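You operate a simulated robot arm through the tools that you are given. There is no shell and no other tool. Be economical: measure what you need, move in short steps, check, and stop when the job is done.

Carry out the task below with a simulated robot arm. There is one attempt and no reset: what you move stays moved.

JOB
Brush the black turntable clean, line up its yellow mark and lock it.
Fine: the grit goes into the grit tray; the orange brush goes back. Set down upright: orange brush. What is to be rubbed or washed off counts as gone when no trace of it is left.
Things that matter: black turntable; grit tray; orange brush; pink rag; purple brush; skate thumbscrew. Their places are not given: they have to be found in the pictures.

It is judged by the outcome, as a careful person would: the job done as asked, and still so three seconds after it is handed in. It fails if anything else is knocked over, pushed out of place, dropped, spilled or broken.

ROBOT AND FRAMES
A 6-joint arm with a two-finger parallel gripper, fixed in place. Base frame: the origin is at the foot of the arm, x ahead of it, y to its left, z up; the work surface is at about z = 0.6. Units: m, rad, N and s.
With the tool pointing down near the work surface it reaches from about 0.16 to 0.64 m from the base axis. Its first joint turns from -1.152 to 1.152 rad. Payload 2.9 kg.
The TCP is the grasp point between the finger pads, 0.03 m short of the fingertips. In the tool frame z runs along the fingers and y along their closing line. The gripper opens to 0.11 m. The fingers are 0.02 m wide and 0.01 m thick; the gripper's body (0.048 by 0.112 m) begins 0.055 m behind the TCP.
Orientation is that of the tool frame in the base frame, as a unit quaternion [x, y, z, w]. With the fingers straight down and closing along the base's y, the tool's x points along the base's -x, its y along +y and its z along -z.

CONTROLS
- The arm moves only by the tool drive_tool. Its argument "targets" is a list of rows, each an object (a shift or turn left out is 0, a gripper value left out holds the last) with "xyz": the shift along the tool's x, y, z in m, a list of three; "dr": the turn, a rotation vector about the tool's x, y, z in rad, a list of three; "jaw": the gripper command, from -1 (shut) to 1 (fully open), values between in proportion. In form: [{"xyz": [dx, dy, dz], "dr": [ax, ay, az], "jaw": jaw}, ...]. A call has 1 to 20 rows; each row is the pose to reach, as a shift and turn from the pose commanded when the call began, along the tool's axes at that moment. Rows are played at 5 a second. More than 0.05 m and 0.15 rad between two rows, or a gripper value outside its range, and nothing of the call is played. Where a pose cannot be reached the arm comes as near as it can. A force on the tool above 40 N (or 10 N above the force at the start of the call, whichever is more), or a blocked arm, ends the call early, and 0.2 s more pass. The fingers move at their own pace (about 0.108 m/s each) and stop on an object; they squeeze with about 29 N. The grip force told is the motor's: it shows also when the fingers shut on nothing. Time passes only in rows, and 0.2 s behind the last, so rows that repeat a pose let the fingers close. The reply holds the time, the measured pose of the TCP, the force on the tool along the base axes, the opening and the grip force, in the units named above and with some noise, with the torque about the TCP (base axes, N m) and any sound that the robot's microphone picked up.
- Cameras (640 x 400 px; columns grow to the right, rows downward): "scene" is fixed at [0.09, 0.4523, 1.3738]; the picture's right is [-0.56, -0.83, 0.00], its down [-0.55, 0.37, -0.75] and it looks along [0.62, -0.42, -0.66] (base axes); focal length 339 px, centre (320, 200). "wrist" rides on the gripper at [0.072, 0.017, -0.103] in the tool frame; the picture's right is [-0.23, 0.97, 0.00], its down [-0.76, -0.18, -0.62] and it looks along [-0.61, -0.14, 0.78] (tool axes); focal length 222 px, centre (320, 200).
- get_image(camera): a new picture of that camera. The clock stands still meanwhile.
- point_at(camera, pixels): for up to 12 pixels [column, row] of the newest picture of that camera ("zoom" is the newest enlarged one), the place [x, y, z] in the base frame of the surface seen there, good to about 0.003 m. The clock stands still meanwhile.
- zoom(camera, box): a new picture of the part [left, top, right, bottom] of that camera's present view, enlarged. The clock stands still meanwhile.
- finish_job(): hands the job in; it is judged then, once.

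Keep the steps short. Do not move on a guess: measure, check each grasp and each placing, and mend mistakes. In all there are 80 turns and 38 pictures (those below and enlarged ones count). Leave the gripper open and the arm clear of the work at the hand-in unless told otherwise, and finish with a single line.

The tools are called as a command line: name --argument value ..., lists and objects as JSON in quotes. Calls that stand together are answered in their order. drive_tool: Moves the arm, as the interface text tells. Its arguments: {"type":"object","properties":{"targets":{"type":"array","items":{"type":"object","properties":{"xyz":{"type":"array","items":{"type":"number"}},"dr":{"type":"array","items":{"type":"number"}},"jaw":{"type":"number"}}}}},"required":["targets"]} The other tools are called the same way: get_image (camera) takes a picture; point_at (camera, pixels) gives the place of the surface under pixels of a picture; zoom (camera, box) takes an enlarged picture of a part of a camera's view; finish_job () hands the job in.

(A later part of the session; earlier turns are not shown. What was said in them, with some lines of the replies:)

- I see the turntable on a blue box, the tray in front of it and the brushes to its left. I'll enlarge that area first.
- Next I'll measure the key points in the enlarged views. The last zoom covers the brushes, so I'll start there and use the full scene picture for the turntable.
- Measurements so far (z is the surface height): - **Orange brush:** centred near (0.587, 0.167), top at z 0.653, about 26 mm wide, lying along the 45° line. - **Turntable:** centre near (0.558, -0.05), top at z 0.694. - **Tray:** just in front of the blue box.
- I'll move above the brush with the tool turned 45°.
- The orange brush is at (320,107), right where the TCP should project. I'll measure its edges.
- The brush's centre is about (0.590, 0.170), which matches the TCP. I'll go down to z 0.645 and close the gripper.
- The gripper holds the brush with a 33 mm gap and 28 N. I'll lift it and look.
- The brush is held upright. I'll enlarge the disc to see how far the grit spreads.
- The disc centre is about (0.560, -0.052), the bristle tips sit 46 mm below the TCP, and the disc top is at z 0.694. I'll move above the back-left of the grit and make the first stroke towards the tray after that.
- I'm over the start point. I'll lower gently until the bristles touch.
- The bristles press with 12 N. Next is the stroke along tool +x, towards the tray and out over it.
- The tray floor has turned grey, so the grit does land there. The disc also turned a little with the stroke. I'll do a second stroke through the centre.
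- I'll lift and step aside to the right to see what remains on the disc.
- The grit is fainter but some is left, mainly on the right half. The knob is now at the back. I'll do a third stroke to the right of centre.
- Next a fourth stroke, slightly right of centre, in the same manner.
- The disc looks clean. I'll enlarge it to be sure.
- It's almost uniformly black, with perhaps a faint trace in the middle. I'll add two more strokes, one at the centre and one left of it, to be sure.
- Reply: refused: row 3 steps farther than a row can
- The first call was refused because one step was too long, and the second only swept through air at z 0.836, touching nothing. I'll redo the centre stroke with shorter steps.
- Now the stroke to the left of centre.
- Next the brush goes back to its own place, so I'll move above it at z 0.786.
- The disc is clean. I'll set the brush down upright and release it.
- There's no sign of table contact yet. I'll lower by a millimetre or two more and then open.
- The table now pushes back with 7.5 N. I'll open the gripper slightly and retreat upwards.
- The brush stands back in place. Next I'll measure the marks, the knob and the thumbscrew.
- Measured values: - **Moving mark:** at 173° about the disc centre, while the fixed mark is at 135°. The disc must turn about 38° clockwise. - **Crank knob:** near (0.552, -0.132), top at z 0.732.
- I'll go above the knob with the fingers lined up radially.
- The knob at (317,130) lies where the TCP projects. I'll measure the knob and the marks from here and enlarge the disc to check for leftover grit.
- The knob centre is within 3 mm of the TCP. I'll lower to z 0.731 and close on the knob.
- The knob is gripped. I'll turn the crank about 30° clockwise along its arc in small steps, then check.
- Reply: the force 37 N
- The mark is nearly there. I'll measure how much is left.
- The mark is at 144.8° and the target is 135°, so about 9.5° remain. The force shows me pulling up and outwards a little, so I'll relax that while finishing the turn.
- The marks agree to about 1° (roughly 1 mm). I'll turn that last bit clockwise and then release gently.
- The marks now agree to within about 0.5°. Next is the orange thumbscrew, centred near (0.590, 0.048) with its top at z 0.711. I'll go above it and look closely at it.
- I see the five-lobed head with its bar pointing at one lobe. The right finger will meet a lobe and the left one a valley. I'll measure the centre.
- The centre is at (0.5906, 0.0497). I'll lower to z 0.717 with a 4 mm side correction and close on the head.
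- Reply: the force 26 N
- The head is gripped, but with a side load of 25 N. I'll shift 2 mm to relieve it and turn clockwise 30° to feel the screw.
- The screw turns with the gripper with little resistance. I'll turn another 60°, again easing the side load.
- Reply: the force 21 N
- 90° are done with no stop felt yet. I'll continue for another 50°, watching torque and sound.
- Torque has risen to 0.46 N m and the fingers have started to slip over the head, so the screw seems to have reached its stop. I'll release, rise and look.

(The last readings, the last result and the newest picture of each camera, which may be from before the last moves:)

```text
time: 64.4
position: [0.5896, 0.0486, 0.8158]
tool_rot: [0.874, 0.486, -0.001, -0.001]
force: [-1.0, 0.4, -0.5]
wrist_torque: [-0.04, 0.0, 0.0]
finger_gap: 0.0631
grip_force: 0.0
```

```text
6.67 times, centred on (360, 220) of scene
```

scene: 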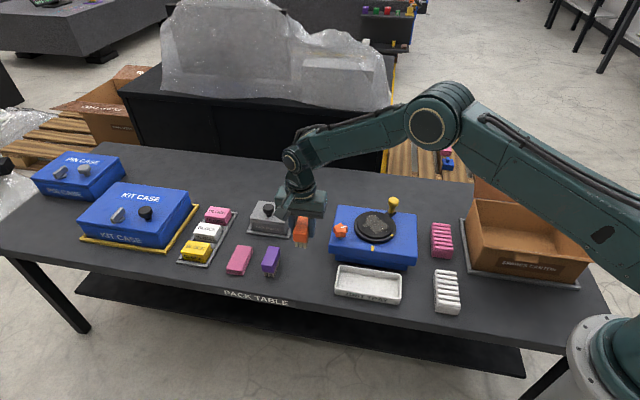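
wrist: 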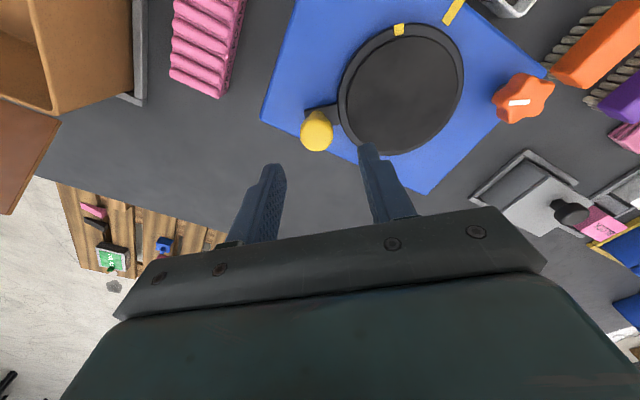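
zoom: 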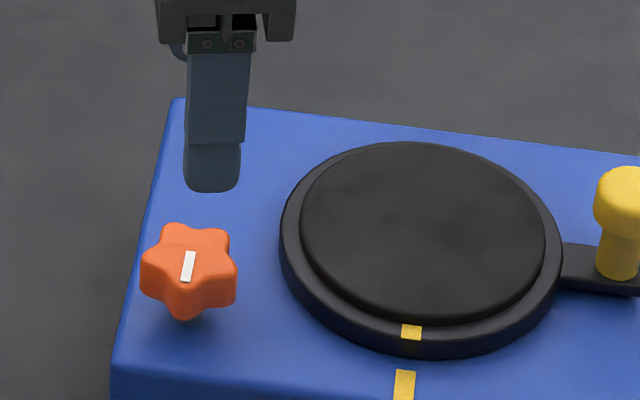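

The bar has turned and now points towards the front. I'll measure its angle, then regrip and try to turn further to confirm it is tight.

point_at --camera "zoom" --pixels '[[190, 252], [185, 281], [183, 285], [180, 226], [225, 232], [235, 268], [143, 268], [412, 332], [404, 375]]'

zoom --camera "wrist" --box '[240, 60, 400, 180]'

```text
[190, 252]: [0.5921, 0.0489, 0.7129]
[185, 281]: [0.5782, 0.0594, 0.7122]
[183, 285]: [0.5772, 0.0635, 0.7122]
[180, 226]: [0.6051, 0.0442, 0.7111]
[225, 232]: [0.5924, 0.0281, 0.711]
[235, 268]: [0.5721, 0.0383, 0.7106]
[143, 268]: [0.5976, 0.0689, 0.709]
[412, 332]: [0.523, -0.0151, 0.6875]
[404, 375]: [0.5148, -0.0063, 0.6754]
```

```text
3.33 times, centred on (320, 120) of wrist
```

zoom: 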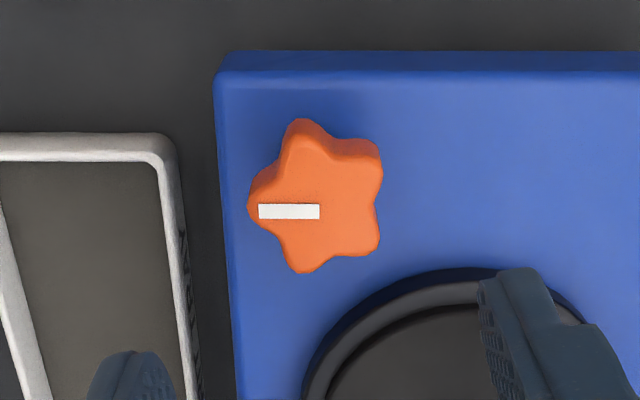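

The bar now stands square to the box's front edge, about 115° from the start. A lobe lies on the left finger's side. I'll regrip and try a further 20° to test the stop.

drive_tool --targets '[{"xyz": [0, -0.002, 0.04]}, {"xyz": [0, -0.002, 0.085]}, {"xyz": [0, -0.002, 0.099]}, {"xyz": [0, -0.002, 0.099], "jaw": -0.2}, {"xyz": [0, -0.002, 0.099], "jaw": -0.6}, {"xyz": [0, -0.002, 0.099], "jaw": -1}, {"xyz": [0, -0.002, 0.099]}, {"xyz": [0, -0.002, 0.099], "dr": [0, 0, 0.06]}, {"xyz": [0, -0.002, 0.099], "dr": [0, 0, 0.12]}, {"xyz": [0, -0.002, 0.099], "dr": [0, 0, 0.18]}, {"xyz": [0, -0.002, 0.099], "dr": [0, 0, 0.18]}]'

```text
time: 66.8
position: [0.5887, 0.0487, 0.7185]
tool_rot: [0.914, 0.405, 0.003, 0.003]
force: [24.8, -13.5, -2.6]
wrist_torque: [-0.12, -0.08, 0.06]
finger_gap: 0.0365
grip_force: 45.0
```

No resistance this time (0.06 N m), so it may still turn. I'll ease the side load and continue 20°.

drive_tool --targets '[{"xyz": [0.0005, 0.002, 0]}, {"xyz": [0.0005, 0.002, 0], "dr": [0, 0, 0.1]}, {"xyz": [0.0005, 0.002, 0], "dr": [0, 0, 0.2]}, {"xyz": [0.0005, 0.002, 0], "dr": [0, 0, 0.3]}, {"xyz": [0.0005, 0.002, 0], "dr": [0, 0, 0.4]}, {"xyz": [0.0005, 0.002, 0], "dr": [0, 0, 0.4]}]'

zoom --camera "scene" --box '[320, 190, 400, 250]'

```text
time: 68.2
position: [0.5885, 0.0486, 0.7174]
tool_rot: [0.976, 0.216, -0.001, 0.0]
force: [5.1, -2.8, 9.0]
wrist_torque: [-0.26, -0.14, 0.74]
finger_gap: 0.0374
grip_force: 45.3
```

```text
6.67 times, centred on (360, 220) of scene
```

zoom: 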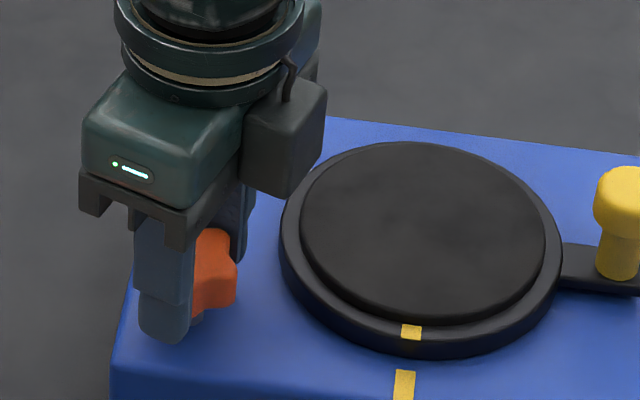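

Torque is now 0.74 N m with slipping again. I'll release, rise and compare the bar's direction.

drive_tool --targets '[{"xyz": [0, 0, 0], "jaw": -0.1}, {"xyz": [0, 0, 0], "jaw": 0.15}, {"xyz": [0, 0, 0]}, {"xyz": [0, 0, -0.04]}, {"xyz": [0, 0, -0.085]}, {"xyz": [0, 0, -0.1]}, {"xyz": [0, 0, -0.1]}]'

zoom --camera "scene" --box '[320, 190, 400, 250]'

```text
time: 69.8
position: [0.5903, 0.0474, 0.8176]
tool_rot: [0.976, 0.217, 0.0, 0.0]
force: [-0.4, -0.2, 0.1]
wrist_torque: [-0.02, 0.0, 0.0]
finger_gap: 0.0636
grip_force: 0.1
```

```text
6.67 times, centred on (360, 220) of scene
```

zoom: 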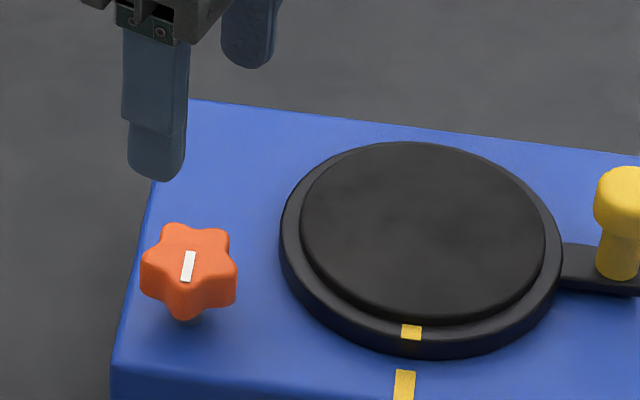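

The bar has not moved, so the screw is against its stop. To confirm the lock holds, I'll go back over the crank knob and test it with a slight push.

drive_tool --targets '[{"xyz": [-0.01045, 0.00752, 0], "dr": [0, 0, -0.1357]}, {"xyz": [-0.0209, 0.01504, 0], "dr": [0, 0, -0.2714]}, {"xyz": [-0.03135, 0.02256, 0], "dr": [0, 0, -0.4071]}, {"xyz": [-0.0418, 0.03009, 0], "dr": [0, 0, -0.5429]}, {"xyz": [-0.05225, 0.03761, 0], "dr": [0, 0, -0.6786]}, {"xyz": [-0.0627, 0.04513, 0], "dr": [0, 0, -0.8143]}, {"xyz": [-0.07315, 0.05265, 0], "dr": [0, 0, -0.95]}, {"xyz": [-0.0836, 0.06017, 0], "dr": [0, 0, -1.0857]}, {"xyz": [-0.09405, 0.06769, 0], "dr": [0, 0, -1.2214]}, {"xyz": [-0.1045, 0.07521, 0], "dr": [0, 0, -1.3571]}, {"xyz": [-0.11495, 0.08274, 0], "dr": [0, 0, -1.4929]}, {"xyz": [-0.1254, 0.09026, 0], "dr": [0, 0, -1.6286]}, {"xyz": [-0.13585, 0.09778, 0], "dr": [0, 0, -1.7643]}, {"xyz": [-0.1463, 0.1053, 0], "dr": [0, 0, -1.9]}, {"xyz": [-0.1463, 0.1053, 0], "dr": [0, 0, -1.9]}]'

get_image --camera "wrist"

```text
time: 73.0
position: [0.5003, -0.1092, 0.8174]
tool_rot: [0.39, 0.921, 0.0, 0.0]
force: [-0.4, -0.5, -0.6]
wrist_torque: [0.02, 0.04, 0.01]
finger_gap: 0.0633
grip_force: 0.1
```

```text
9 pictures are left
```

wrist: 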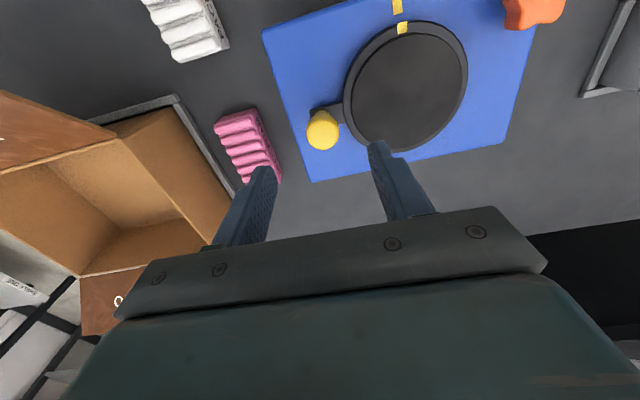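

The marks line up in this view too. I'll grip the knob lightly at z 0.731 and nudge 3 mm along the arc to feel whether it is held.

drive_tool --targets '[{"xyz": [0, -0.001, 0.04]}, {"xyz": [0, -0.001, 0.075]}, {"xyz": [0, -0.001, 0.087]}, {"xyz": [0, -0.001, 0.087], "jaw": -0.3}, {"xyz": [0, -0.001, 0.087], "jaw": -0.6}, {"xyz": [0, -0.001, 0.087], "jaw": -1}, {"xyz": [0, -0.001, 0.087]}]'

drive_tool --targets '[{"xyz": [0.0015, 0, 0]}, {"xyz": [0.003, 0, 0]}, {"xyz": [0.003, 0, 0]}]'

```text
time: 74.6
position: [0.5015, -0.1087, 0.7307]
tool_rot: [0.391, 0.921, 0.001, 0.001]
force: [14.5, 12.8, -12.2]
wrist_torque: [-0.36, -0.28, -0.03]
finger_gap: 0.0299
grip_force: 44.8
```

```text
time: 75.4
position: [0.501, -0.1074, 0.7313]
tool_rot: [0.392, 0.92, 0.0, 0.003]
force: [29.0, 2.3, -12.7]
wrist_torque: [0.7, 0.74, -0.04]
finger_gap: 0.0297
grip_force: 44.8
```

The knob pushes back with about 18 N and does not follow, so the turntable is locked. I'll undo the nudge, release, and retreat upwards.

drive_tool --targets '[{"xyz": [-0.003, 0, 0]}, {"xyz": [-0.003, 0, 0]}, {"xyz": [-0.003, 0, 0], "jaw": -0.4}, {"xyz": [-0.003, 0, 0], "jaw": 0.1}, {"xyz": [-0.003, 0, 0]}, {"xyz": [-0.003, 0, -0.04]}, {"xyz": [-0.003, 0, -0.085]}, {"xyz": [-0.003, 0, -0.13], "jaw": 1}, {"xyz": [-0.003, -0.03, -0.16]}, {"xyz": [-0.003, -0.07, -0.18]}, {"xyz": [-0.003, -0.1, -0.2]}, {"xyz": [-0.003, -0.1, -0.2]}]'

zoom --camera "scene" --box '[350, 220, 390, 250]'

get_image --camera "scene"

```text
time: 78.0
position: [0.4286, -0.1788, 0.9321]
tool_rot: [0.392, 0.92, -0.001, 0.0]
force: [0.4, 1.0, -0.2]
wrist_torque: [0.02, 0.0, -0.02]
finger_gap: 0.1101
grip_force: 0.0
```

```text
13.33 times, centred on (370, 235) of scene
```

zoom: 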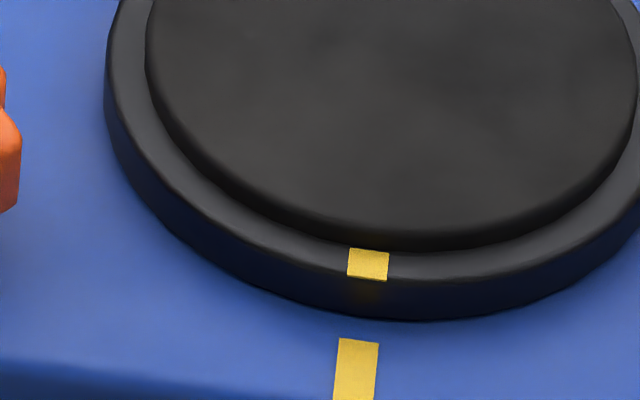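

```text
7 pictures are left
```

scene: 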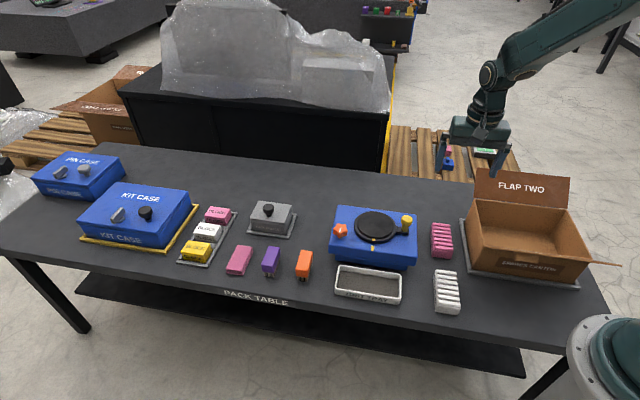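

The marks are aligned and the disc is clean. One last enlarged look at the brush, screw and tray.

zoom --camera "scene" --box '[260, 195, 420, 310]'

```text
3.48 times, centred on (340, 252) of scene
```

zoom: 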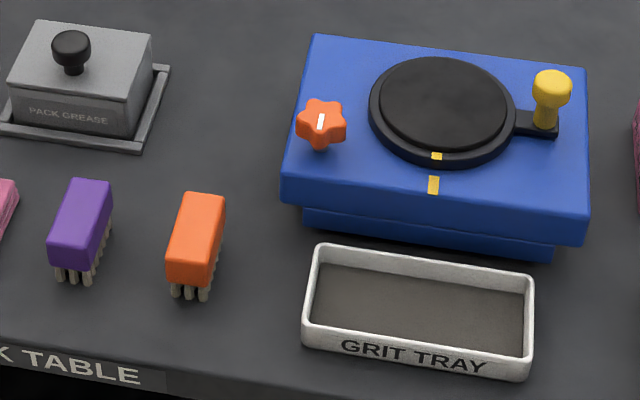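

Everything is in place: the disc is clean, the grit is in the tray, the marks line up, the screw is tight and the orange brush stands upright. I'm handing the job in.

finish_job

```text
The job is handed in.
```

I brushed the turntable clean into the grit tray, lined up its yellow mark to within about half a degree, tightened the thumbscrew until the crank would not move, stood the orange brush back in its place, and handed the job in.
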